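You operate a simulated robot arm through the tools that you are given. There is no shell and no other tool.

You are at the controls of a simulated two-armed robot. One attempt, no reset.

JOB
Open the red tap and brass knob, pump the clear bowl full, then shut the knob.
Fine: open both fully before you pump; use the black plunger; the red tap stays open.

Only the result counts: the job must be done as asked and must still hold three seconds after the hand-in. Knocking over, shifting, dropping, spilling or breaking anything else fails it.

ROBOT AND FRAMES
Two 7-joint arms with fingered hands on one trunk that stands fixed in place. Base frame: the origin is at the foot of the trunk, x ahead of it, y to its left, z up. Units: m, degrees, N and s.
The left shoulder is at [0.129, 0.17, 0.854], the right one opposite. With the tool pointing down near the work surface each hand reaches from about 0.4 to 0.84 m from the base axis, measured 20 degrees to its own side. Payload 4 kg a hand.
Tool frame (each hand has its own): the origin (TCP) lies between the finger pads and is the grasp point; the fingertips stand 0.026 m ahead of it; z points along the fingers, y is the line along which they close. The gripper opens to 0.132 m; its body begins 0.073 m behind the TCP. The gripper is a hand of 4 fingers: y runs from the thumb to the fingers, the wrist lies at [0, 0, -0.224] in the tool frame, and closing takes about 1.5 s.
Orientation is told as [roll, pitch, yaw] about the base's x, y, z axes, in that order, counted from this pose: with the fingers straight down and closing along the base's y, the tool's x points along the base's -x, its y along +y and its z along -z.

CONTROLS
- The arms move only by the tool step_arm. It takes "left_deltas", "right_deltas" or both (then of equal length, played together; a hand with none holds still); each is a list that holds one entry, the list of rows, each a list of 6 numbers: the shift along the tool's x, y, z in m, then the turn, a rotation vector about the tool's x, y, z in degrees. In form: [[[tx, ty, tz, ax, ay, az], ...]]. A call has 1 to 20 rows; each row shifts and turns the commanded pose from where the row before left it, along the tool's axes as they then stand. "left_jaw" and "right_jaw" are, for a hand that has rows, the gripper command, from -1 (fully open) to 1 (shut), values between in proportion, set as the call begins (left out, the last holds). Rows are played at 5 a second. More than 0.05 m and 8.6 degrees between two rows, or a gripper value outside its range, and nothing of the call is played. Where a pose cannot be reached the arm comes as near as it can. A force on the tool above 40 N (or 10 N above the force at the start of the call, whichever is more), or a blocked arm, ends the call early, and 0.2 s more pass. The fingers move at their own pace (about 0.045 m/s each) and stop on an object; they squeeze with about 26 N. The grip force told is the motor's: it shows also when the fingers shut on nothing. Time passes only in rows, and 0.2 s behind the last, so rows that do not move let the fingers close. It gives the time, the measured TCP pose, the force on the tool (base axes), the opening and the grip force at its end, in the units of the frame above (readings bear some noise), with the torque about the TCP (base axes, N m) and any sound that the robot's microphone picked up, and new pictures: "pictures" is both (left out), scene, wrist or none (wrist: the cameras of the hands that moved).
- Cameras (640 x 400 px; columns grow to the right, rows downward): "scene" is now at [0.2535, 0.0202, 1.0286]; the picture's right is [0.22, -0.97, -0.00], its down [-0.52, -0.12, -0.85] and it looks along [0.82, 0.19, -0.53] (base axes); focal length 233 px, centre (320, 200). "left" rides on the left gripper at [-0.068, 0.002, -0.097] in its tool frame; the picture's right is [-0.02, -1.00, 0.00], its down [0.82, -0.02, -0.58] and it looks along [0.58, -0.01, 0.82] (tool axes); focal length 270 px, centre (320, 200). "right" rides on the right gripper at [0.068, 0.002, -0.097] in its tool frame; the picture's right is [-0.03, 1.00, 0.00], its down [-0.82, -0.02, -0.58] and it looks along [-0.58, -0.02, 0.82] (tool axes); focal length 270 px, centre (320, 200).
- slide_trunk(by): moves the trunk up (or, below 0, down) by that many m; the arms and the scene camera ride with it, the base frame stays. It gives what a move gives, with no picture.
- set_fingers(finger1, finger2, finger3, thumb_bend, hand): sets how far each is bent, from 0 (flat) to 1 (curled in); at 0.3 the hand is open as for a grip, at 0.7 the pads meet at the TCP. One left out holds its place. A second passes; each finger stops where it meets its share of the squeeze, and holds until it gets a number again. A gripper value or a shape takes the hand back. It gives what a move gives, with no picture; readings hold the bend of each and the force on the fingers (four entries, about 0 where the hand has none), thumb and palm.
- set_grasp(shape, hand): the hand has 4 fingers and takes this shape, open, in about a second: jaw (thumb against the fingers, like two jaws); tri (thumb and two fingers); tip (a fingertip pinch); poke (one finger out to press); point (the index stretched); flat (the hand flat); cup (the hand cupped); fist (a fist). The gripper value then closes the fingers along that shape, each until it touches; the sizes above hold for jaw. It gives what a move gives, with no picture.
- pan_tilt(pan, tilt): turns the head with the scene camera to pan (to the left, within 86 degrees either way) and tilt (down, from -29 to 69), counted from straight ahead of the robot (the tilt from the chest, where the trunk bows). It gives what a move gives, and a new picture of the scene camera.
- pixel_to_xyz(camera, pixels): for up to 12 pixels [column, row] of the newest picture of that camera ("zoom" is the newest enlarged one), the place [x, y, z] in the base frame of the surface seen there, good to about 0.002 m. No time passes.
- zoom(camera, box): a new picture of the part [left, top, right, bottom] of that camera's present view, enlarged. No time passes.
- hand_in(): hands the job in; it is judged then, once.

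Leave the grippers open and the arms clear of the work at the hand-in unless told otherwise.

The tools are called after "Request:" as name(argument=value, ...) on one line, values as JSON. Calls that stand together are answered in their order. step_arm: Moves the arms, as the interface text tells. Its arguments: {"type":"object","properties":{"left_deltas":{"type":"array"},"left_jaw":{"type":"number"},"right_deltas":{"type":"array"},"right_jaw":{"type":"number"},"pictures":{"type":"string","enum":["both","scene","wrist","none"]}},"required":[]} The other tools are called the same way: slide_trunk (by) moves the trunk up or down; set_grasp (shape, hand) gives the hand a shape; set_fingers (finger1, finger2, finger3, thumb_bend, hand) moves the fingers one by one; pan_tilt (pan, tilt) turns the head that bears the scene camera; pixel_to_xyz (camera, pixels) gives the place of the surface under pixels of a picture; zoom (camera, box) takes an enlarged picture of a part of a camera's view; hand_in () hands the job in.

At the start:

```text
t: 0.0
left_ee_pos: [0.5096, 0.4089, 0.9129]
left_ee_rot: [-0.1, 0.1, 0.0]
left_force: [-0.7, 0.5, 0.2]
left_torque: [0.03, 0.01, 0.0]
left_finger_gap: 0.1319
left_gripper_force: 0.0
left_shape: jaw
left_bend: [0.3, 0.3, 0.3, 0.3]
left_finger forces: [0.1, 0.0, 0.0, 0.0, 0.1, 0.1]
right_ee_pos: [0.5326, -0.1115, 0.882]
right_ee_rot: [0.1, -0.1, 0.0]
right_force: [-0.3, -1.1, 0.4]
right_torque: [0.01, 0.01, 0.02]
right_finger_gap: 0.1317
right_gripper_force: 0.1
right_shape: jaw
right_bend: [0.3, 0.3, 0.3, 0.3]
right_finger forces: [0.0, 0.1, 0.1, 0.0, 0.0, 0.0]
trunk travel left (down, up): [-0.09, 0.666]
head pan, tilt (commanded): [12.9, 32.1]
```

scene: 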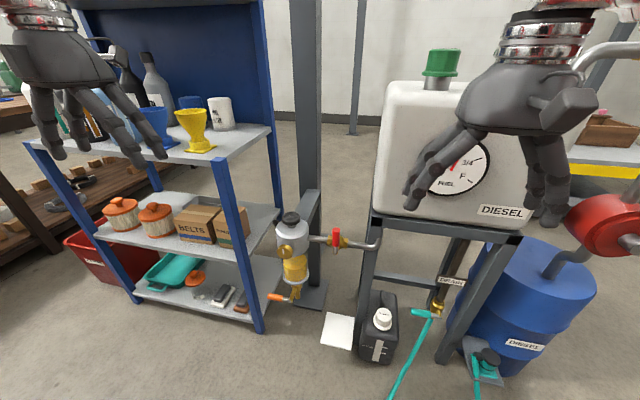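
right: 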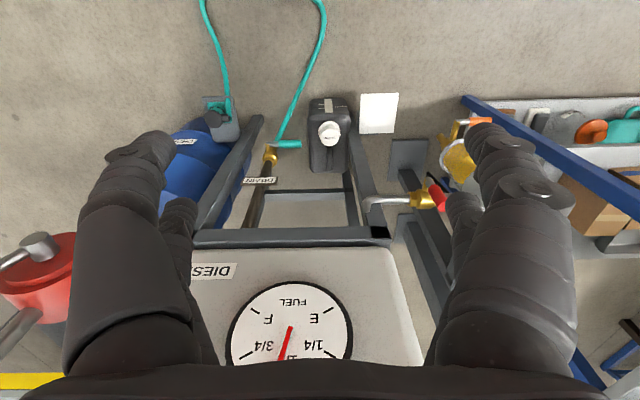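
left: 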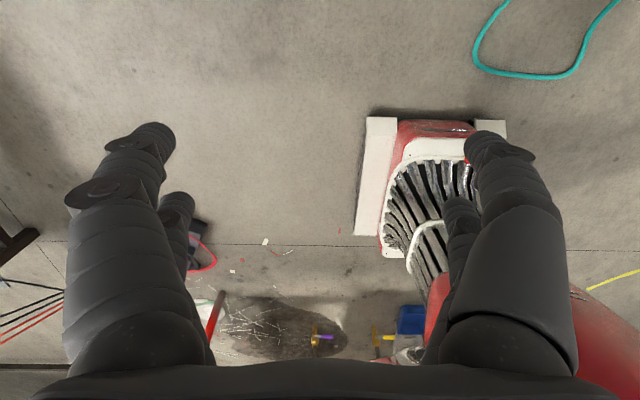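

I see a fuel filter with a clear (yellowish) bowl near (292, 260), a red tap near (336, 238), a black plunger on top near (290, 218), and a brass knob perhaps at (297, 290). I'll zoom in to look closer before moving.

Request:
zoom(camera="scene", box=[250, 190, 400, 320])

Request:
zoom(camera="right", box=[350, 90, 520, 220])

```text
3.08 times, centred on (325, 255) of scene
```

zoom: 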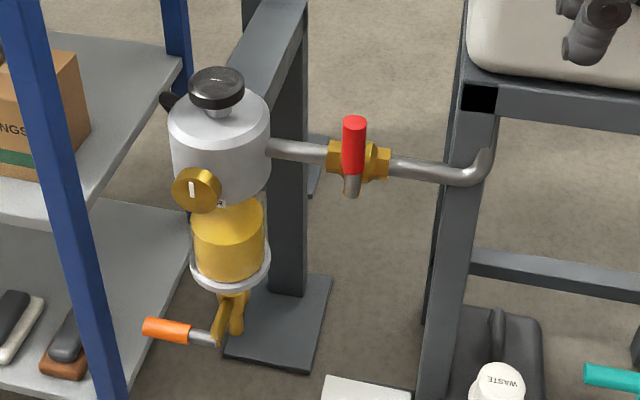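

```text
3.08 times, centred on (435, 155) of right
```

zoom: 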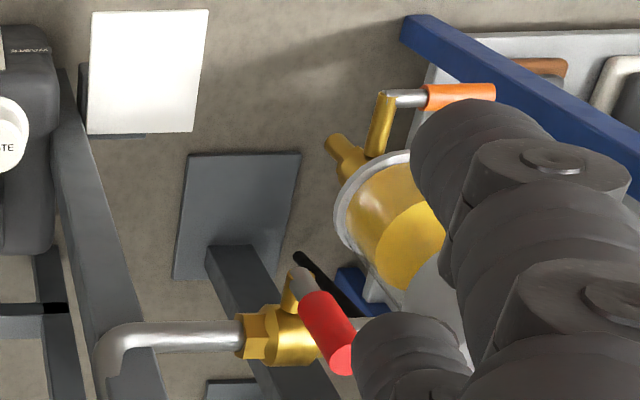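

The first zoom shows grey head with black plunger, brass round knob with a white mark on its face, clear bowl below, red-handled tap on the pipe, and an orange drain handle (not to be touched). I'll re-zoom on the scene tighter and then read positions.

Request:
zoom(camera="scene", box=[265, 200, 361, 260])

Request:
pixel_to_xyz(camera="scene", pixels=[[301, 212], [301, 220], [290, 252], [296, 235], [336, 228], [336, 240], [333, 246], [350, 240], [375, 244], [300, 290], [305, 272], [275, 296]])

```text
6.67 times, centred on (313, 230) of scene
```

zoom: 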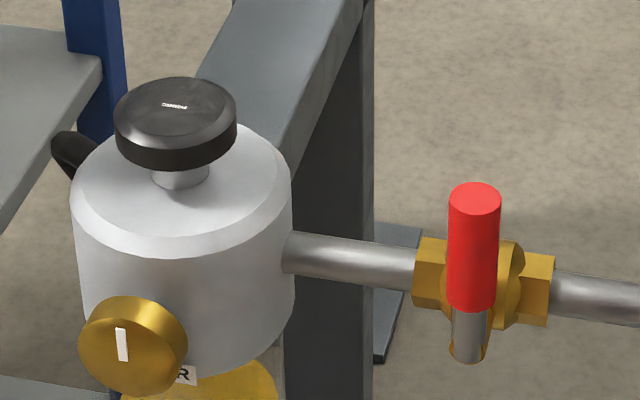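

```text
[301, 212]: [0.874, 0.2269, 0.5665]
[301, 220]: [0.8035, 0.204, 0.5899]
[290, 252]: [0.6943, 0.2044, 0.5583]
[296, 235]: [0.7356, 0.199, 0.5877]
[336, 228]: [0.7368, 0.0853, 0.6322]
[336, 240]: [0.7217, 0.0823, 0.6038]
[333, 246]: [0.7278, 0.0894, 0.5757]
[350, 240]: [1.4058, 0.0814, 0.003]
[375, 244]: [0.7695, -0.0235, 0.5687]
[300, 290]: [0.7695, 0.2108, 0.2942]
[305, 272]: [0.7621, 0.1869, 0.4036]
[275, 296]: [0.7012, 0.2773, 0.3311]
```

Now reading places from the tight zoom: plunger cap (175,105), knob face (122,345), marks, red lever top (475,205), lever base (467,345), etc.

Request:
pixel_to_xyz(camera="zoom", pixels=[[175, 90], [175, 120], [125, 125], [228, 125], [175, 155], [180, 178], [122, 345], [95, 340], [160, 350], [120, 380], [180, 345], [75, 160]])

Request:
pixel_to_xyz(camera="zoom", pixels=[[475, 195], [475, 215], [475, 290], [452, 250], [495, 250], [467, 320], [467, 345], [430, 265], [535, 285], [345, 260], [600, 295], [508, 262]])

Request:
pixel_to_xyz(camera="zoom", pixels=[[180, 230], [85, 250], [285, 250], [180, 330], [187, 376], [120, 330], [120, 358], [130, 300], [183, 330], [260, 180], [300, 150], [200, 390]])

```text
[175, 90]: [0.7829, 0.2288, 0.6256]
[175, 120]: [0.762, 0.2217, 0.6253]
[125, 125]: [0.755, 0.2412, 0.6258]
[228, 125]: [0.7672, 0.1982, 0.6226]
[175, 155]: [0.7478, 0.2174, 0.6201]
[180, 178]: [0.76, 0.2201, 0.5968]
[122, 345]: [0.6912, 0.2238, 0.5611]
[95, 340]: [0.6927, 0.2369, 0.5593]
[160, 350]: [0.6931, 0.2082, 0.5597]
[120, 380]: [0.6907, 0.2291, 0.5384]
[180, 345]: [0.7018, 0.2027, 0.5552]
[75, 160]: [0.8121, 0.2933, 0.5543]
```

```text
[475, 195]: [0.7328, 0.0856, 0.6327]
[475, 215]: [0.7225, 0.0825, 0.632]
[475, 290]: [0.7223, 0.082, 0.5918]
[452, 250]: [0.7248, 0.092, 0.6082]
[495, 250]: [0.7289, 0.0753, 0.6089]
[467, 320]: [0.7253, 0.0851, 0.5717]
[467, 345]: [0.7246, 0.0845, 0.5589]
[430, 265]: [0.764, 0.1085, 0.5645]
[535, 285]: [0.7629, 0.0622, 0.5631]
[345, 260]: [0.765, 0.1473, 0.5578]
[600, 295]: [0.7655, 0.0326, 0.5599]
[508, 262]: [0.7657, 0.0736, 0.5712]
```

```text
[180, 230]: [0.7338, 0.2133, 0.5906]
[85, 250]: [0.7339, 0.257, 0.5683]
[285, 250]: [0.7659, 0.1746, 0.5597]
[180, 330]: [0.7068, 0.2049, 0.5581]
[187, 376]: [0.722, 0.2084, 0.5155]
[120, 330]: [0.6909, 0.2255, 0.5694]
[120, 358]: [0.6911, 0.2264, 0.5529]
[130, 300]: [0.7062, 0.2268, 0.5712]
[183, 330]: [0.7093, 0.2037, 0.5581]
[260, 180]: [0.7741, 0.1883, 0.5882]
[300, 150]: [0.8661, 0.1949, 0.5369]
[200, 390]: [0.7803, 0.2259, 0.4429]
```

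The red lever stands upright (closed, across the pipe). The knob faces the robot at x≈0.691, y≈0.222, z≈0.556; plunger cap at (0.77, 0.222, 0.626). I'll zoom in on labels near knob, cap and white sheet.

Request:
zoom(camera="scene", box=[274, 236, 314, 261])

Request:
zoom(camera="scene", box=[278, 208, 302, 223])

Request:
zoom(camera="scene", box=[270, 245, 366, 305])

Request:
zoom(camera="scene", box=[310, 300, 406, 360])

```text
16.00 times, centred on (294, 248) of scene
```

zoom: 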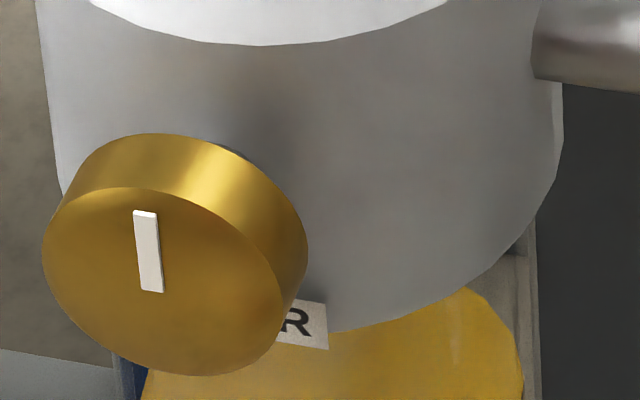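

```text
16.00 times, centred on (290, 216) of scene
```

zoom: 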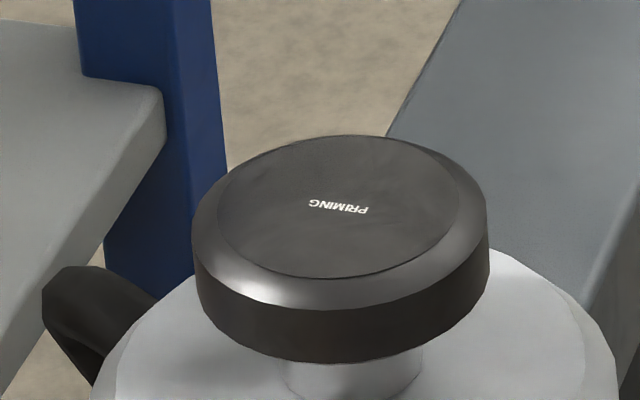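

```text
6.67 times, centred on (318, 275) of scene
```

zoom: 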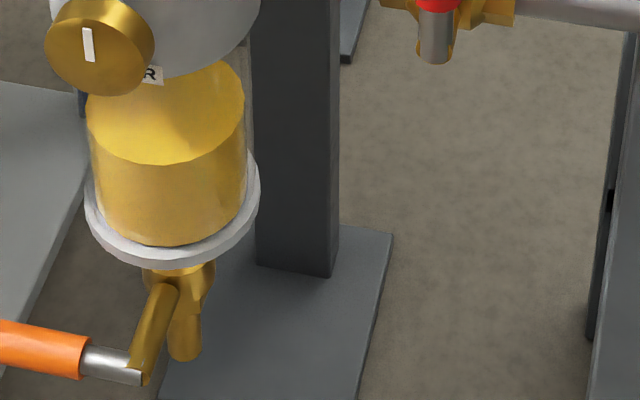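

```text
6.67 times, centred on (358, 330) of scene
```

zoom: 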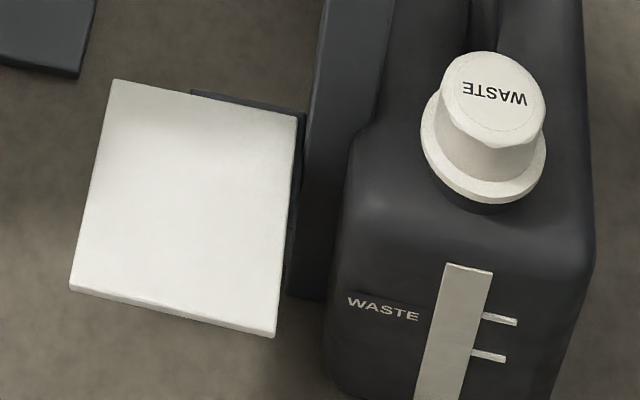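

The label under the knob ends in "R" (AIR). The cap reads "PRIMING". I'll read nearby obstacles (shelf post, shelf edges, frame) and the fuel level.

Request:
pixel_to_xyz(camera="scene", pixels=[[228, 190], [240, 240], [257, 320], [262, 130], [265, 100], [255, 212], [205, 150], [272, 215], [312, 190], [305, 120], [375, 225], [505, 225]])

Request:
pixel_to_xyz(camera="zoom", pixels=[[100, 90], [100, 200], [450, 100]])

Request:
pixel_to_xyz(camera="scene", pixels=[[284, 265], [290, 268], [300, 266], [290, 275], [296, 256], [305, 258]])

```text
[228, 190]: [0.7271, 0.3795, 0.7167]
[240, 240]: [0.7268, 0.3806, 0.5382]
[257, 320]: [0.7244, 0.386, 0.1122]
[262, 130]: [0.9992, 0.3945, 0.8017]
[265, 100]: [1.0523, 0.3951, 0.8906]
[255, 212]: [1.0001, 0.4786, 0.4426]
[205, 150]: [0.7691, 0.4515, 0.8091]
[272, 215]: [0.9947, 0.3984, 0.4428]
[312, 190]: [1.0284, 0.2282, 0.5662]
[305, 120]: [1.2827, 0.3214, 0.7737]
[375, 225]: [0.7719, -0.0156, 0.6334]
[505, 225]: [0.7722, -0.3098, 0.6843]
```

```text
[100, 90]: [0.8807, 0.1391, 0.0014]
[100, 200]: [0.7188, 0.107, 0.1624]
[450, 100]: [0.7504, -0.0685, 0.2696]
```

```text
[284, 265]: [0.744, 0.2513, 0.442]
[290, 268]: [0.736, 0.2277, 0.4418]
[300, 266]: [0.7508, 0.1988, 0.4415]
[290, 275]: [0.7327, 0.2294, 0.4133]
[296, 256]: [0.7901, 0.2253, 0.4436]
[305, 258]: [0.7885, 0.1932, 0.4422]
```

Fuel surface is at z≈0.442 with bowl top near 0.51. Shelf post at y≈0.38, x≈0.727. First I'll pitch the left hand so the fingers point forward (+x), in place, well behind the shelf.

Request:
step_arm(left_deltas=[[[0, 0, 0, 0, -8.2, 0], [0, 0, 0, 0, -8.2, 0], [0, 0, 0, 0, -8.2, 0], [0, 0, 0, 0, -8.2, 0], [0, 0, 0, 0, -8.2, 0], [0, 0, 0, 0, -8.2, 0], [0, 0, 0, 0, -8.2, 0], [0, 0, 0, 0, -8.2, 0], [0, 0, 0, 0, -8.2, 0], [0, 0, 0, 0, -8.2, 0], [0, 0, 0, 0, -8, 0]]], pictures="both")

```text
t: 2.4
left_ee_pos: [0.532, 0.4308, 0.9267]
left_ee_rot: [-76.0, -90.0, 75.8]
left_force: [-0.4, -1.0, 0.0]
left_torque: [0.02, -0.05, -0.01]
left_finger_gap: 0.1319
left_gripper_force: 0.2
left_shape: jaw
left_bend: [0.3, 0.3, 0.3, 0.3]
left_finger forces: [0.0, 0.0, 0.0, 0.1, 0.0, 0.1]
left hand out of reach, approached as far as the arm can: row 9, 10, 11
right_ee_pos: [0.5321, -0.1123, 0.8844]
right_ee_rot: [0.0, 0.1, -0.2]
right_force: [0.5, 0.2, 0.4]
right_torque: [0.02, -0.01, 0.0]
right_finger_gap: 0.1317
right_gripper_force: 0.1
right_shape: jaw
right_bend: [0.3, 0.3, 0.3, 0.3]
right_finger forces: [0.0, 0.1, 0.0, 0.0, 0.0, 0.1]
trunk travel left (down, up): [-0.09, 0.666]
head pan, tilt (commanded): [12.9, 32.1]
```

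scene: 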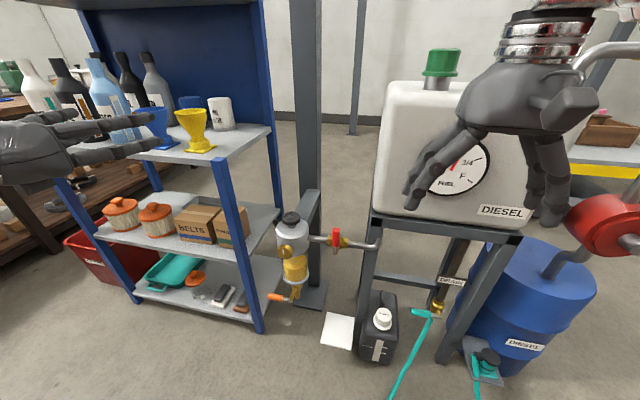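
left: 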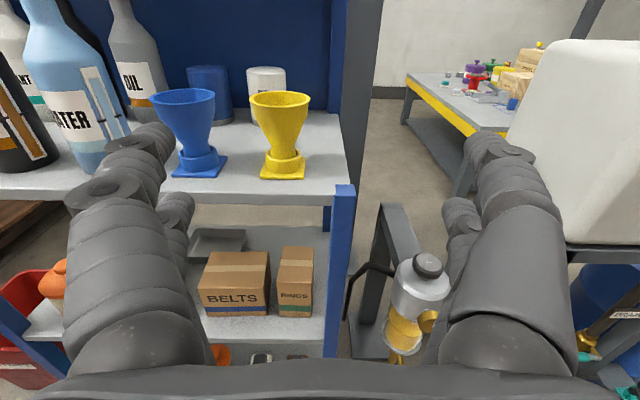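

Left hand now points forward (view shows shelf and filter below right). Now I'll move it down, right and slightly forward toward standing in front of the knob: target about (0.57, 0.222, 0.61).

Request:
step_arm(left_deltas=[[[0.035, -0.0234, 0.0075, 0, 0, 0], [0.035, -0.0234, 0.0075, 0, 0, 0], [0.035, -0.0234, 0.0075, 0, 0, 0], [0.035, -0.0234, 0.0075, 0, 0, 0], [0.035, -0.0234, 0.0075, 0, 0, 0], [0.035, -0.0234, 0.0075, 0, 0, 0], [0.035, -0.0234, 0.0075, 0, 0, 0], [0.035, -0.0234, 0.0075, 0, 0, 0]]], pictures="both")

```text
t: 4.2
left_ee_pos: [0.5485, 0.4206, 0.8015]
left_ee_rot: [4.5, -89.9, -4.7]
left_force: [0.7, 0.3, 0.2]
left_torque: [-0.03, 0.01, 0.0]
left_finger_gap: 0.1319
left_gripper_force: 0.0
left_shape: jaw
left_bend: [0.3, 0.3, 0.3, 0.3]
left_finger forces: [0.1, 0.0, 0.1, 0.1, 0.0, 0.0]
left hand out of reach, approached as far as the arm can: row 1, 2, 3, 4, 5, 6, 7, 8
right_ee_pos: [0.5324, -0.1121, 0.8846]
right_ee_rot: [0.0, 0.0, 0.0]
right_force: [0.0, 0.3, 0.1]
right_torque: [0.01, 0.02, 0.01]
right_finger_gap: 0.1322
right_gripper_force: 0.0
right_shape: jaw
right_bend: [0.3, 0.3, 0.3, 0.3]
right_finger forces: [0.0, 0.0, 0.0, 0.1, 0.1, 0.0]
trunk travel left (down, up): [-0.09, 0.666]
head pan, tilt (commanded): [12.9, 32.1]
```

scene: 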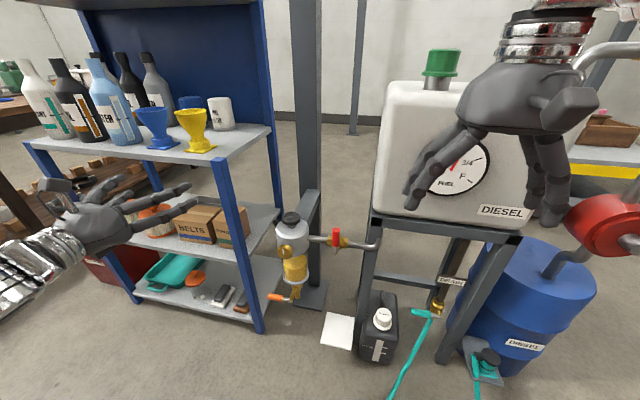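
left: 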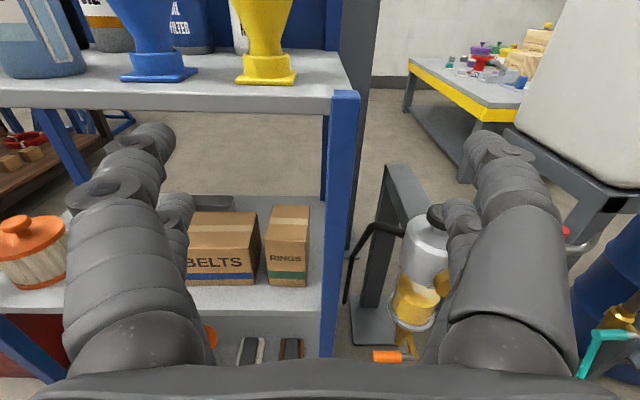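

The command was out of reach — the wrist gets folded too close to the shoulder. Raising the trunk 0.15 m will give more arm extension at knob height. Nothing is above the hands in the way (right hand near the tank at x 0.53 is free of it).

Request:
slide_trunk(by=0.15)

```text
t: 6.0
left_ee_pos: [0.5075, 0.421, 1.0309]
left_ee_rot: [179.7, -80.0, 180.0]
left_force: [-0.3, 0.5, -0.1]
left_torque: [0.03, 0.0, 0.01]
left_finger_gap: 0.1316
left_gripper_force: 0.0
left_shape: jaw
left_bend: [0.3, 0.3, 0.3, 0.3]
left_finger forces: [0.0, 0.0, 0.1, 0.1, 0.1, 0.0]
right_ee_pos: [0.5321, -0.1122, 1.0331]
right_ee_rot: [0.0, 0.1, -0.2]
right_force: [-0.5, 0.4, -0.4]
right_torque: [0.0, 0.01, -0.01]
right_finger_gap: 0.132
right_gripper_force: 0.0
right_shape: jaw
right_bend: [0.3, 0.3, 0.3, 0.3]
right_finger forces: [0.0, 0.0, 0.0, 0.0, 0.1, 0.1]
trunk travel left (down, up): [-0.24, 0.516]
head pan, tilt (commanded): [12.9, 32.1]
```

The left hand settled at a slightly over-tilted pose. I'll play one still row to see where the command stands.

Request:
step_arm(left_deltas=[[[0, 0, 0, 0, 0, 0], [0, 0, 0, 0, 0, 0]]], pictures="both")

```text
t: 6.5
left_ee_pos: [0.5061, 0.4216, 1.0324]
left_ee_rot: [179.8, -80.0, 179.9]
left_force: [0.3, 0.7, 0.3]
left_torque: [0.04, 0.01, 0.01]
left_finger_gap: 0.1321
left_gripper_force: 0.2
left_shape: jaw
left_bend: [0.3, 0.3, 0.3, 0.3]
left_finger forces: [0.0, 0.0, 0.0, 0.0, 0.0, 0.0]
right_ee_pos: [0.5321, -0.1106, 1.0328]
right_ee_rot: [0.0, 0.0, 0.0]
right_force: [0.0, -0.1, -0.2]
right_torque: [0.02, 0.0, -0.01]
right_finger_gap: 0.1318
right_gripper_force: 0.1
right_shape: jaw
right_bend: [0.3, 0.3, 0.3, 0.3]
right_finger forces: [0.0, 0.0, 0.0, 0.0, 0.0, 0.0]
trunk travel left (down, up): [-0.24, 0.516]
head pan, tilt (commanded): [12.9, 32.1]
```

scene: 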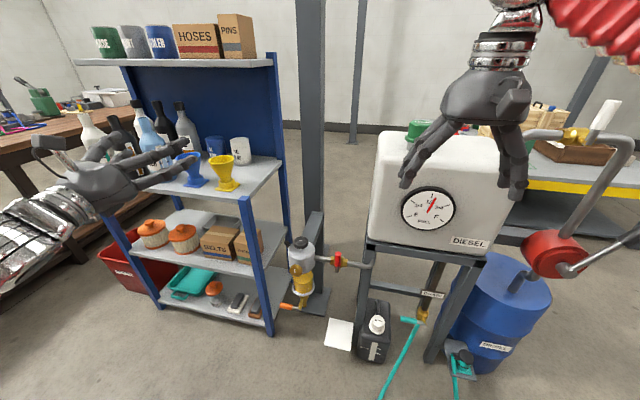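
left: 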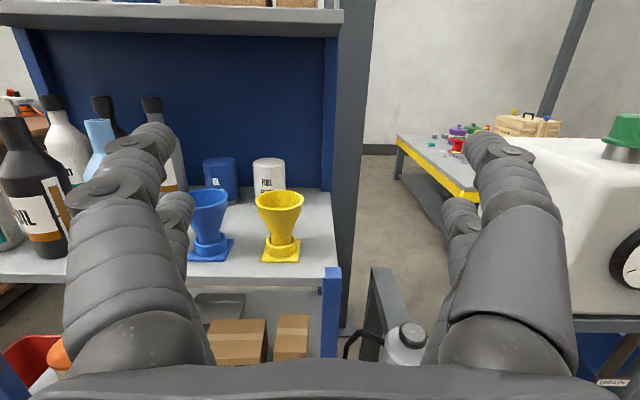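

The command follows the reached pose. I'll tilt fingers back to about 60° pitch (forward-down), then move to about (0.58, 0.222, 0.70), in front of the filter with clearance.

Request:
step_arm(left_deltas=[[[0, 0, 0, 0, 8, 0], [0, 0, 0, 0, 8, 0], [0, 0, 0, 0, 8, 0], [0, 0, 0, 0, 8, 0], [0, 0, 0, 0, 8, 0], [0.0249, -0.02, 0.0229, 0, 0, 0], [0.0249, -0.02, 0.0229, 0, 0, 0], [0.0249, -0.02, 0.0229, 0, 0, 0], [0.0249, -0.02, 0.0229, 0, 0, 0], [0.0249, -0.02, 0.0229, 0, 0, 0], [0.0249, -0.02, 0.0229, 0, 0, 0], [0.0249, -0.02, 0.0229, 0, 0, 0], [0.0249, -0.02, 0.0229, 0, 0, 0], [0.0249, -0.02, 0.0229, 0, 0, 0], [0.0249, -0.02, 0.0229, 0, 0, 0]]], pictures="both")

```text
t: 9.8
left_ee_pos: [0.5572, 0.2864, 0.808]
left_ee_rot: [0.0, -60.0, -0.3]
left_force: [-0.6, 0.3, 0.1]
left_torque: [0.04, 0.02, 0.0]
left_finger_gap: 0.1321
left_gripper_force: 0.1
left_shape: jaw
left_bend: [0.3, 0.3, 0.3, 0.3]
left_finger forces: [0.1, 0.0, 0.1, 0.1, 0.1, 0.1]
left hand out of reach, approached as far as the arm can: row 12, 13, 14, 15
right_ee_pos: [0.5326, -0.1112, 1.0329]
right_ee_rot: [0.0, 0.0, -0.1]
right_force: [0.1, -0.1, 0.1]
right_torque: [-0.02, 0.01, 0.0]
right_finger_gap: 0.1318
right_gripper_force: 0.0
right_shape: jaw
right_bend: [0.3, 0.3, 0.3, 0.3]
right_finger forces: [0.0, 0.0, 0.0, 0.0, 0.0, 0.0]
trunk travel left (down, up): [-0.24, 0.516]
head pan, tilt (commanded): [12.9, 32.1]
```

scene: 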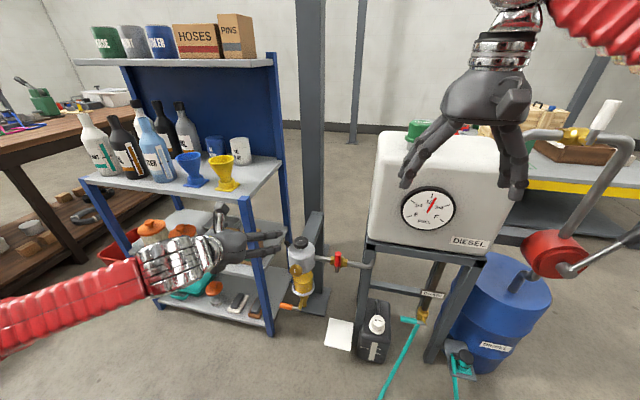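
left: 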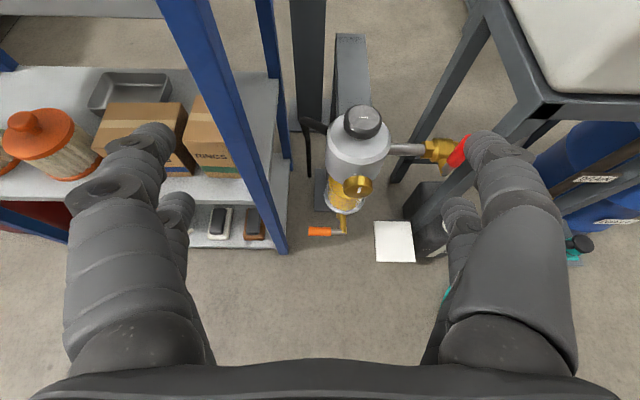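

The hand stuck where the elbow folds too tight (wrist ~0.27 m from shoulder). The view is good: knob at (357,187), lever (460,150), cap (362,122). I'll go more forward/down away from the shoulder, then right to y≈0.222.

Request:
step_arm(left_deltas=[[[0.022, -0.002, 0.022, 0, 0, 0], [0.022, -0.002, 0.022, 0, 0, 0], [0.022, -0.004, 0.022, 0, 0, 0], [0.022, -0.008, 0.022, 0, 0, 0], [0.022, -0.014, 0.022, 0, 0, 0], [0, -0.014, 0, 0, 0, 0], [0, -0.014, 0, 0, 0, 0], [0, -0.006, 0, 0, 0, 0]]], pictures="both")

```text
t: 11.6
left_ee_pos: [0.5573, 0.2778, 0.8102]
left_ee_rot: [-0.1, -59.7, -0.2]
left_force: [0.9, 0.0, 0.0]
left_torque: [-0.01, 0.05, -0.02]
left_finger_gap: 0.1319
left_gripper_force: 0.1
left_shape: jaw
left_bend: [0.3, 0.3, 0.3, 0.3]
left_finger forces: [0.0, 0.1, 0.1, 0.0, 0.0, 0.0]
left hand out of reach, approached as far as the arm can: row 1, 2, 3, 4, 5, 6, 7, 8
right_ee_pos: [0.5333, -0.1111, 1.0335]
right_ee_rot: [0.1, 0.1, 0.0]
right_force: [1.0, 0.9, 0.5]
right_torque: [-0.01, -0.03, -0.02]
right_finger_gap: 0.1319
right_gripper_force: 0.1
right_shape: jaw
right_bend: [0.3, 0.3, 0.3, 0.3]
right_finger forces: [0.1, 0.1, 0.1, 0.0, 0.0, 0.1]
trunk travel left (down, up): [-0.24, 0.516]
head pan, tilt (commanded): [12.9, 32.1]
```

scene: 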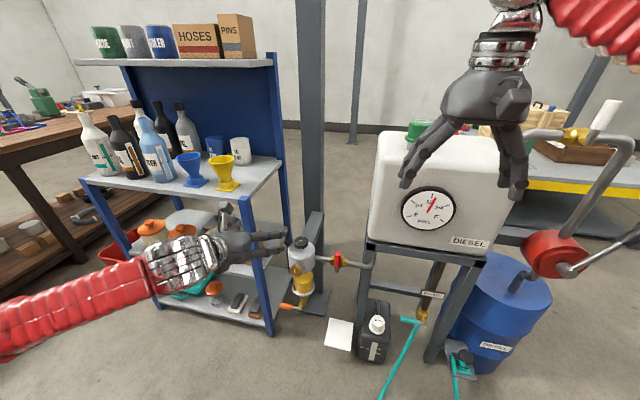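
left: 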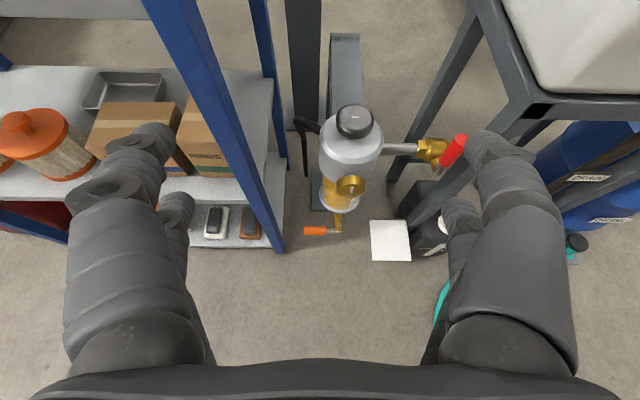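

Still stuck, so it's a wrist/elbow joint limit with this elbow-out posture. I'll tilt the hand back to about 30° pitch, lower it to z≈0.66, and then see the posture.

Request:
step_arm(left_deltas=[[[0, 0, 0, 0, 7.5, 0], [0, 0, 0, 0, 7.5, 0], [0, 0, 0, 0, 7.5, 0], [0, 0, 0, 0, 7.5, 0], [0.019, 0, 0.0325, 0, 0, 0], [0.019, 0, 0.0325, 0, 0, 0], [0.019, 0, 0.0325, 0, 0, 0], [0.019, 0, 0.0325, 0, 0, 0]]], pictures="both")

```text
t: 13.3
left_ee_pos: [0.5569, 0.278, 0.6602]
left_ee_rot: [0.0, -30.0, -0.2]
left_force: [0.0, -0.1, 0.9]
left_torque: [0.01, -0.01, 0.01]
left_finger_gap: 0.132
left_gripper_force: 0.1
left_shape: jaw
left_bend: [0.3, 0.3, 0.3, 0.3]
left_finger forces: [0.0, 0.0, 0.1, 0.0, 0.1, 0.0]
right_ee_pos: [0.5327, -0.1113, 1.0338]
right_ee_rot: [0.0, 0.0, 0.1]
right_force: [0.2, -0.4, -0.2]
right_torque: [0.01, 0.01, 0.01]
right_finger_gap: 0.1318
right_gripper_force: 0.1
right_shape: jaw
right_bend: [0.3, 0.3, 0.3, 0.3]
right_finger forces: [0.0, 0.1, 0.1, 0.0, 0.1, 0.0]
trunk travel left (down, up): [-0.24, 0.516]
head pan, tilt (commanded): [12.9, 32.1]
```

scene: 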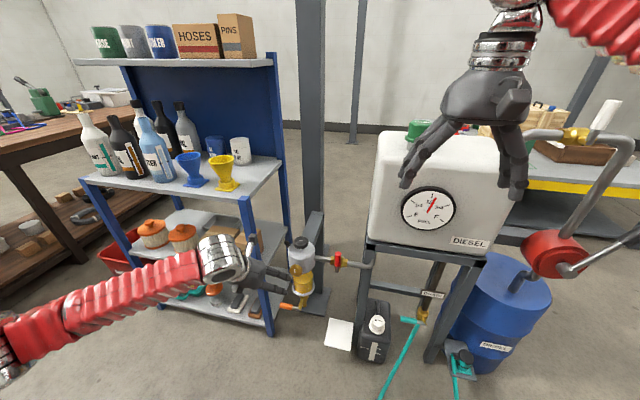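
left: 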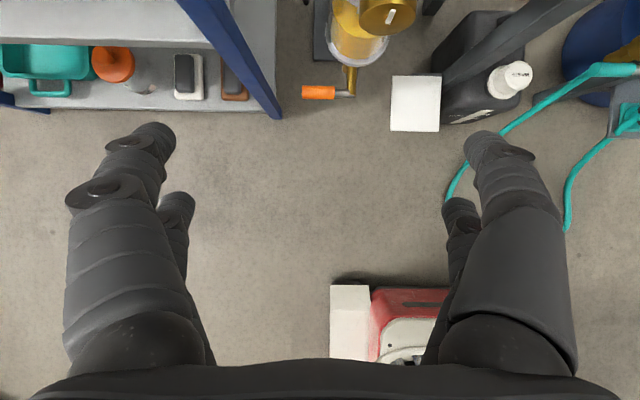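

That pose was reached cleanly. Now I'll pitch forward by 30° while dropping about 8 cm and shifting right 5 cm, with the wrist well below the shoulder.

Request:
step_arm(left_deltas=[[[0.01, -0.0125, 0.0173, 0, -7.5, 0], [0.0122, -0.0125, 0.0159, 0, -7.5, 0], [0.0141, -0.0125, 0.0141, 0, -7.5, 0], [0.0159, -0.0125, 0.0122, 0, -7.5, 0]]], pictures="both")

```text
t: 14.3
left_ee_pos: [0.5572, 0.2589, 0.6302]
left_ee_rot: [-0.1, -41.3, -0.2]
left_force: [0.7, 0.3, 0.7]
left_torque: [-0.02, -0.01, 0.04]
left_finger_gap: 0.1318
left_gripper_force: 0.1
left_shape: jaw
left_bend: [0.3, 0.3, 0.3, 0.3]
left_finger forces: [0.0, 0.0, 0.0, 0.0, 0.1, 0.0]
left hand out of reach, approached as far as the arm can: row 2, 3, 4
right_ee_pos: [0.5328, -0.1111, 1.0341]
right_ee_rot: [0.1, 0.0, -0.1]
right_force: [0.0, 0.4, 0.5]
right_torque: [-0.03, 0.01, 0.02]
right_finger_gap: 0.1318
right_gripper_force: 0.1
right_shape: jaw
right_bend: [0.3, 0.3, 0.3, 0.3]
right_finger forces: [0.1, 0.1, 0.1, 0.0, 0.0, 0.0]
trunk travel left (down, up): [-0.24, 0.516]
head pan, tilt (commanded): [12.9, 32.1]
```

scene: 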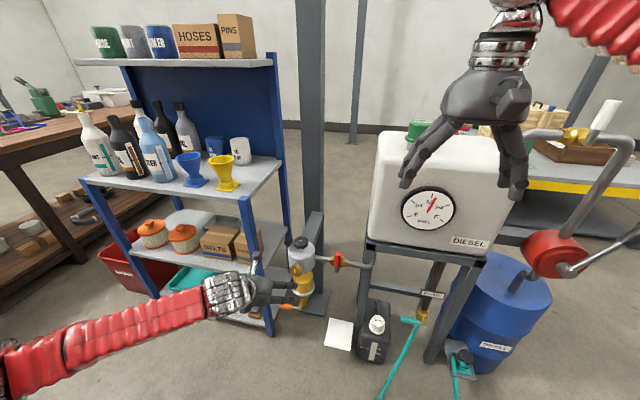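
left: 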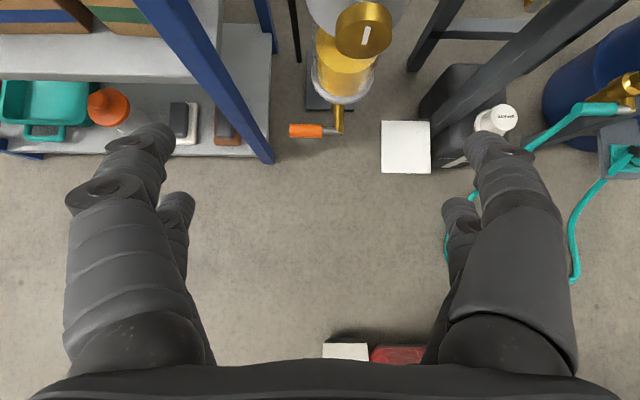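

The limit is in the wrist with palm-down posture and elbow out. I'll roll the hand −90° about its own z (thumb up, handshake posture), which should let the elbow drop.

Request:
step_arm(left_deltas=[[[0, 0, 0, 0, 0, -8.2], [0, 0, 0, 0, 0, -8.2], [0, 0, 0, 0, 0, -8.2], [0, 0, 0, 0, 0, -8.2], [0, 0, 0, 0, 0, -8.2], [0, 0, 0, 0, 0, -8.2], [0, 0, 0, 0, 0, -8.2], [0, 0, 0, 0, 0, -8.2], [0, 0, 0, 0, 0, -8.2], [0, 0, 0, 0, 0, -8.2], [0, 0, 0, 0, 0, -8]]], pictures="both")

```text
t: 16.8
left_ee_pos: [0.5568, 0.2586, 0.6304]
left_ee_rot: [-41.3, 0.0, 89.8]
left_force: [0.6, -0.7, 0.2]
left_torque: [0.02, 0.02, 0.01]
left_finger_gap: 0.1317
left_gripper_force: 0.1
left_shape: jaw
left_bend: [0.3, 0.3, 0.3, 0.3]
left_finger forces: [0.0, 0.0, 0.1, 0.0, 0.1, 0.0]
right_ee_pos: [0.5329, -0.1103, 1.0342]
right_ee_rot: [0.1, 0.1, 0.0]
right_force: [0.3, -1.0, -0.6]
right_torque: [0.01, 0.0, -0.03]
right_finger_gap: 0.1321
right_gripper_force: 0.1
right_shape: jaw
right_bend: [0.3, 0.3, 0.3, 0.3]
right_finger forces: [0.1, 0.1, 0.0, 0.1, 0.1, 0.0]
trunk travel left (down, up): [-0.24, 0.516]
head pan, tilt (commanded): [12.9, 32.1]
```

scene: 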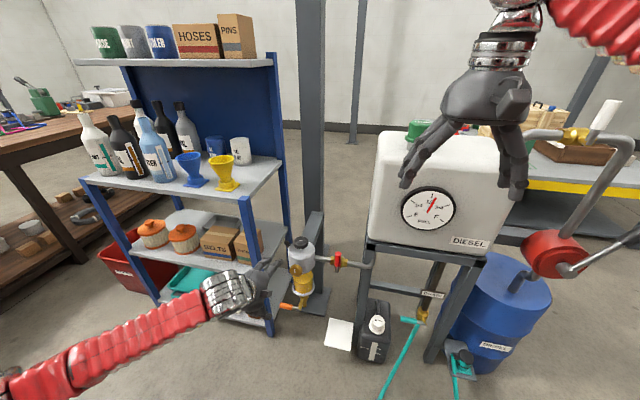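
left: 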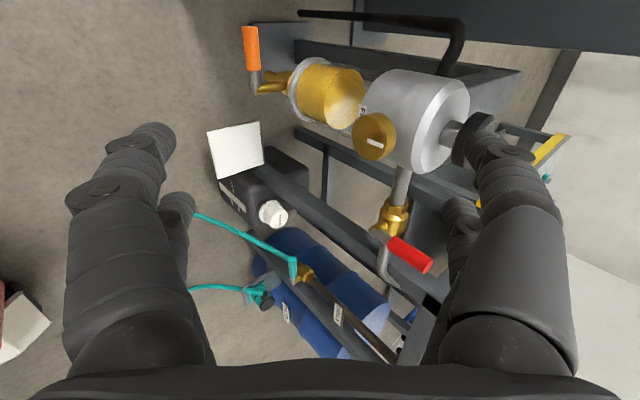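

The roll worked exactly. Now tool x points to −y; turning +48.7° about tool x will bring the fingers straight forward. I'll do that in place and see if it's reachable.

Request:
step_arm(left_deltas=[[[0, 0, 0, 8.1, 0, 0], [0, 0, 0, 8.1, 0, 0], [0, 0, 0, 8.1, 0, 0], [0, 0, 0, 8.1, 0, 0], [0, 0, 0, 8.1, 0, 0], [0, 0, 0, 8.2, 0, 0]]], pictures="both")

```text
t: 18.1
left_ee_pos: [0.5542, 0.2639, 0.6308]
left_ee_rot: [-43.9, 2.1, 87.2]
left_force: [0.5, 0.2, -0.2]
left_torque: [-0.01, -0.02, 0.03]
left_finger_gap: 0.132
left_gripper_force: 0.0
left_shape: jaw
left_bend: [0.3, 0.3, 0.3, 0.3]
left_finger forces: [0.0, 0.0, 0.0, 0.1, 0.1, 0.1]
left hand out of reach, approached as far as the arm can: row 1, 2, 3, 4, 5, 6
right_ee_pos: [0.5338, -0.11, 1.0333]
right_ee_rot: [0.0, 0.0, 0.0]
right_force: [0.2, 0.3, -0.1]
right_torque: [-0.01, 0.03, -0.01]
right_finger_gap: 0.1321
right_gripper_force: 0.0
right_shape: jaw
right_bend: [0.3, 0.3, 0.3, 0.3]
right_finger forces: [0.1, 0.0, 0.1, 0.0, 0.0, 0.0]
trunk travel left (down, up): [-0.24, 0.516]
head pan, tilt (commanded): [12.9, 32.1]
```

scene: 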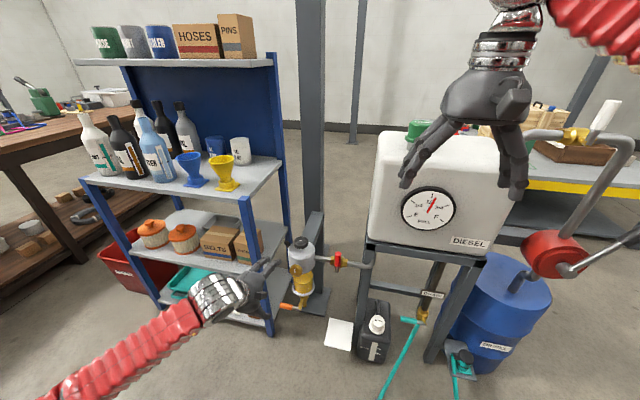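
left: 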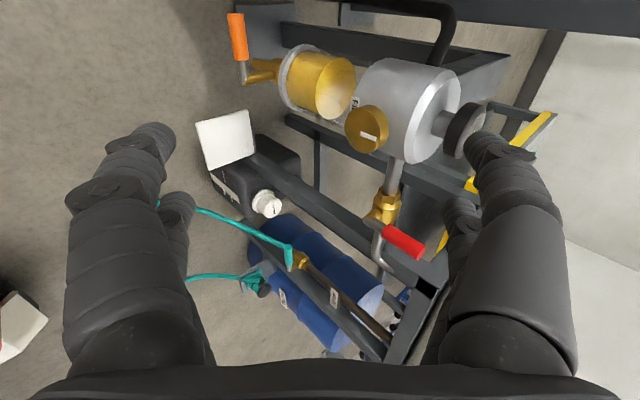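

Not reachable in place. I'll read where the forearm and elbow lie from the scene picture to understand the posture.

Request:
pixel_to_xyz(camera="scene", pixels=[[215, 295], [190, 318], [160, 340], [130, 358], [100, 375], [70, 390], [255, 280], [265, 300]])

Request:
pan_tilt(pan=45, tilt=55)

```text
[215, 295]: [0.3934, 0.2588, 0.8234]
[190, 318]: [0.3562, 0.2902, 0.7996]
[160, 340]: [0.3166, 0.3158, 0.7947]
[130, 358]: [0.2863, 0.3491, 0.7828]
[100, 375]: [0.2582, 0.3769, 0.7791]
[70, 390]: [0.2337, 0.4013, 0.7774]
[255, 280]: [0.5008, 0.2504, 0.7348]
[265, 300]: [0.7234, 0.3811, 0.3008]
```

```text
t: 19.1
left_ee_pos: [0.5549, 0.2631, 0.631]
left_ee_rot: [-43.9, 2.2, 87.2]
left_force: [-0.7, 0.3, 0.0]
left_torque: [-0.02, -0.01, -0.02]
left_finger_gap: 0.1318
left_gripper_force: 0.0
left_shape: jaw
left_bend: [0.3, 0.3, 0.3, 0.3]
left_finger forces: [0.1, 0.0, 0.0, 0.0, 0.1, 0.0]
right_ee_pos: [0.531, -0.1109, 1.0337]
right_ee_rot: [0.1, 0.0, 0.0]
right_force: [0.3, 0.2, -0.3]
right_torque: [-0.04, -0.02, -0.02]
right_finger_gap: 0.132
right_gripper_force: 0.1
right_shape: jaw
right_bend: [0.3, 0.3, 0.3, 0.3]
right_finger forces: [0.0, 0.0, 0.1, 0.1, 0.1, 0.1]
trunk travel left (down, up): [-0.24, 0.516]
head pan, tilt (commanded): [45.0, 55.0]
```

scene: 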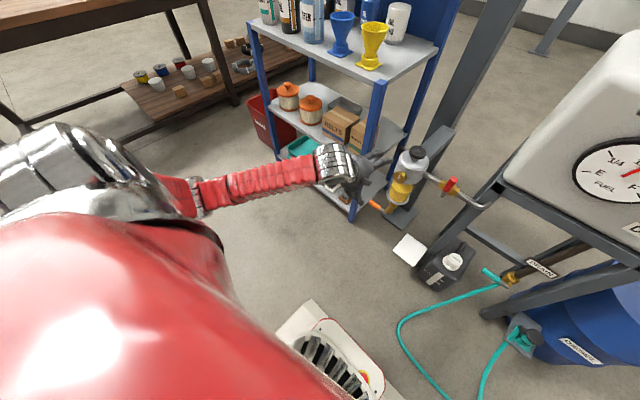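

The forearm shows the elbow folded tight, with shoulder–wrist distance ~0.36 m as the fold limit. So I'll raise the trunk another 0.06 m for more extension and then move forward and down before pitching.

Request:
slide_trunk(by=0.06)

Request:
step_arm(left_deltas=[[[0.007, 0.011, 0.0275, 0, 0, 0], [0.007, 0.011, 0.0275, 0, 0, 0], [0.007, 0.011, 0.0275, 0, 0, 0], [0.007, 0.011, 0.0275, 0, 0, 0], [0, 0, 0, 7.5, 0, 0], [0, 0, 0, 7.5, 0, 0]]], pictures="both")

```text
t: 20.1
left_ee_pos: [0.5565, 0.2645, 0.6895]
left_ee_rot: [-43.9, 2.2, 87.1]
left_force: [0.6, -0.2, -0.3]
left_torque: [0.02, -0.01, -0.01]
left_finger_gap: 0.1319
left_gripper_force: 0.0
left_shape: jaw
left_bend: [0.3, 0.3, 0.3, 0.3]
left_finger forces: [0.0, 0.0, 0.0, 0.0, 0.0, 0.1]
right_ee_pos: [0.5332, -0.1117, 1.0924]
right_ee_rot: [0.0, 0.1, 0.0]
right_force: [-0.5, 0.2, 1.4]
right_torque: [-0.01, 0.01, -0.03]
right_finger_gap: 0.1316
right_gripper_force: 0.0
right_shape: jaw
right_bend: [0.3, 0.3, 0.3, 0.3]
right_finger forces: [0.0, 0.0, 0.0, 0.0, 0.0, 0.0]
trunk travel left (down, up): [-0.3, 0.456]
head pan, tilt (commanded): [45.0, 55.0]
```

```text
t: 21.5
left_ee_pos: [0.5667, 0.2555, 0.6638]
left_ee_rot: [-43.5, 2.3, 87.2]
left_force: [0.2, 0.3, 0.9]
left_torque: [-0.01, 0.01, 0.01]
left_finger_gap: 0.1321
left_gripper_force: 0.0
left_shape: jaw
left_bend: [0.3, 0.3, 0.3, 0.3]
left_finger forces: [0.1, 0.0, 0.1, 0.0, 0.0, 0.1]
left hand out of reach, approached as far as the arm can: row 2, 3, 4, 5, 6
right_ee_pos: [0.5325, -0.1115, 1.0935]
right_ee_rot: [0.0, -0.1, 0.0]
right_force: [0.0, -0.2, -0.1]
right_torque: [-0.02, 0.01, -0.01]
right_finger_gap: 0.1319
right_gripper_force: 0.1
right_shape: jaw
right_bend: [0.3, 0.3, 0.3, 0.3]
right_finger forces: [0.0, 0.1, 0.0, 0.0, 0.1, 0.1]
trunk travel left (down, up): [-0.3, 0.456]
head pan, tilt (commanded): [45.0, 55.0]
```

scene: 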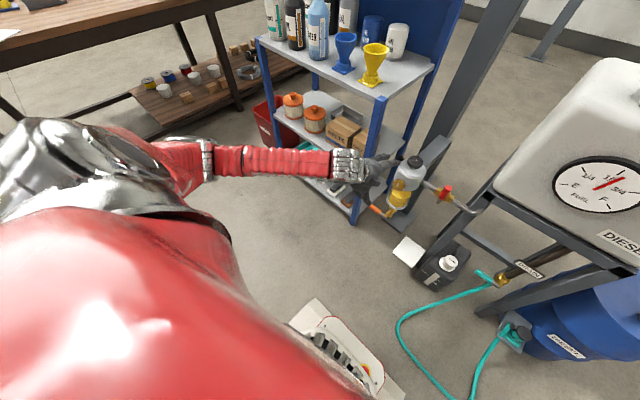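
left: 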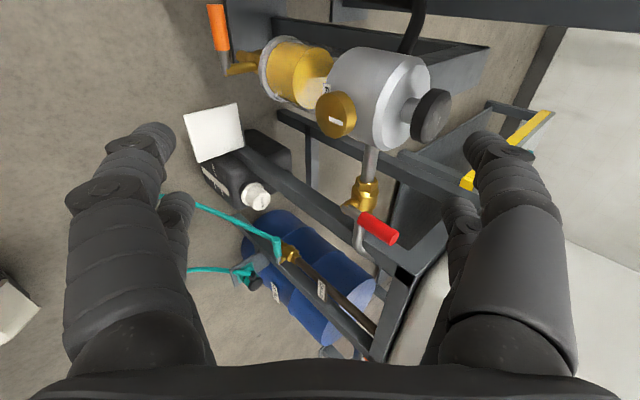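

Still blocked, so it's a wrist joint limit instead. I'll read points on the forearm and upper arm.

Request:
pixel_to_xyz(camera="scene", pixels=[[350, 165], [335, 163], [300, 160], [260, 160], [225, 160], [205, 160], [170, 150], [185, 175], [130, 170], [60, 170], [100, 215], [370, 170]])

```text
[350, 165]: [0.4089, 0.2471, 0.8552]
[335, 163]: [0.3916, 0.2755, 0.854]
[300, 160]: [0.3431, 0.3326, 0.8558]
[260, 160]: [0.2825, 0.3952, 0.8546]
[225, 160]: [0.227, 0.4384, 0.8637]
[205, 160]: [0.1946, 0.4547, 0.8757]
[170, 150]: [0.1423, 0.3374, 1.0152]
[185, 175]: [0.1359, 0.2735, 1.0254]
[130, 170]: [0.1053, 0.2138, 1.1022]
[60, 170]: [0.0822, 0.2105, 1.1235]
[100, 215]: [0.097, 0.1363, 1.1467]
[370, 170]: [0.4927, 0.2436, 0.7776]
```

Forearm is horizontal, pointing forward-right; the hand is bent ~58° from it. I'll straighten the wrist: pitch the hand up about the wrist centre (wrist fixed), 5 rows of 8°, so fingers end near horizontal at z≈0.82, in free air before the filter.

Request:
step_arm(left_deltas=[[[0, -0.0312, -0.0022, 8, 0, 0], [0, -0.0312, -0.0022, 8, 0, 0], [0, -0.0312, -0.0022, 8, 0, 0], [0, -0.0312, -0.0022, 8, 0, 0], [0, -0.0312, -0.0022, 8, 0, 0]]], pictures="both")

```text
t: 22.9
left_ee_pos: [0.616, 0.2856, 0.7685]
left_ee_rot: [-72.4, -3.3, 84.3]
left_force: [0.5, -0.6, 0.0]
left_torque: [0.03, 0.0, 0.01]
left_finger_gap: 0.1319
left_gripper_force: 0.0
left_shape: jaw
left_bend: [0.3, 0.3, 0.3, 0.3]
left_finger forces: [0.0, 0.0, 0.1, 0.0, 0.0, 0.0]
left hand out of reach, approached as far as the arm can: row 1, 2, 3
right_ee_pos: [0.5316, -0.1126, 1.0949]
right_ee_rot: [-0.1, 0.1, 0.1]
right_force: [-0.4, -0.2, -0.3]
right_torque: [0.05, 0.02, 0.01]
right_finger_gap: 0.1319
right_gripper_force: 0.2
right_shape: jaw
right_bend: [0.3, 0.3, 0.3, 0.3]
right_finger forces: [0.0, 0.1, 0.1, 0.0, 0.1, 0.0]
trunk travel left (down, up): [-0.3, 0.456]
head pan, tilt (commanded): [45.0, 55.0]
stopped in row 5 (left hand): the arm was blocked; the commanded pose is now the measured one
```

scene: 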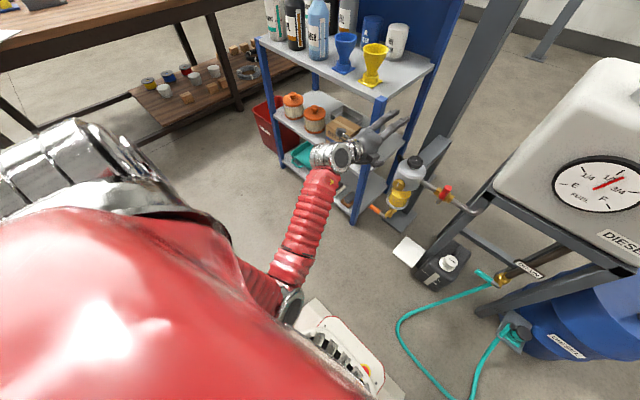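
left: 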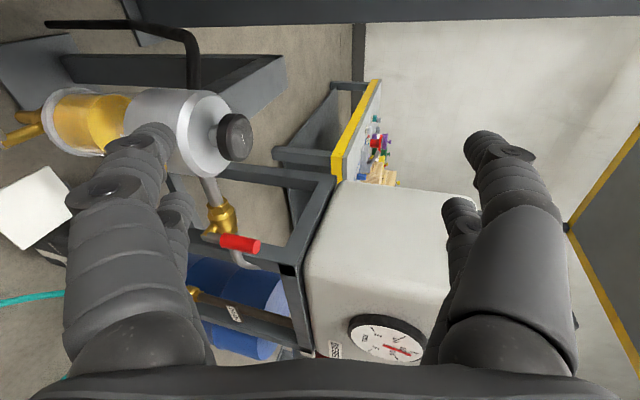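

The elbow swung down into the natural posture, which is what I wanted. Hand is at (0.616, 0.286, 0.769), free of the shelf post. I'll hold still one moment to make sure it's settled.

Request:
step_arm(left_deltas=[[[0, 0, 0, 0, 0, 0], [0, 0, 0, 0, 0, 0]]], pictures="both")

```text
t: 23.5
left_ee_pos: [0.6171, 0.2878, 0.7677]
left_ee_rot: [-72.5, -3.4, 84.3]
left_force: [-0.5, 0.3, 0.2]
left_torque: [-0.04, 0.0, 0.01]
left_finger_gap: 0.1319
left_gripper_force: 0.0
left_shape: jaw
left_bend: [0.3, 0.3, 0.3, 0.3]
left_finger forces: [0.0, 0.0, 0.0, 0.0, 0.0, 0.1]
right_ee_pos: [0.5324, -0.1109, 1.0949]
right_ee_rot: [-0.1, 0.0, 0.0]
right_force: [-1.2, -0.3, 0.0]
right_torque: [-0.03, 0.02, -0.02]
right_finger_gap: 0.132
right_gripper_force: 0.1
right_shape: jaw
right_bend: [0.3, 0.3, 0.3, 0.3]
right_finger forces: [0.1, 0.1, 0.0, 0.0, 0.0, 0.1]
trunk travel left (down, up): [-0.3, 0.456]
head pan, tilt (commanded): [45.0, 55.0]
```

scene: 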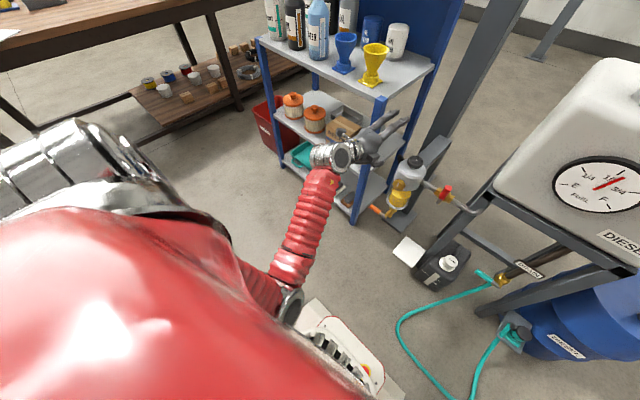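
left: 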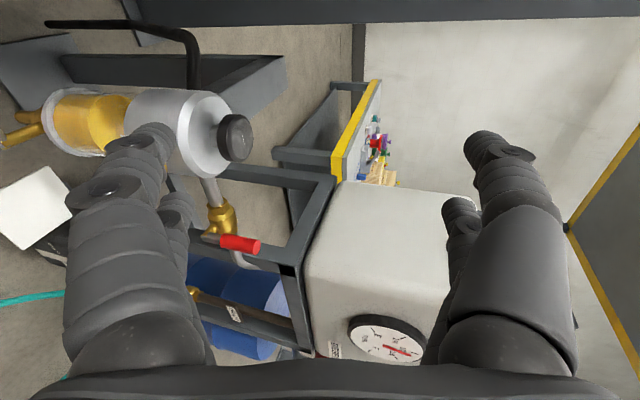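

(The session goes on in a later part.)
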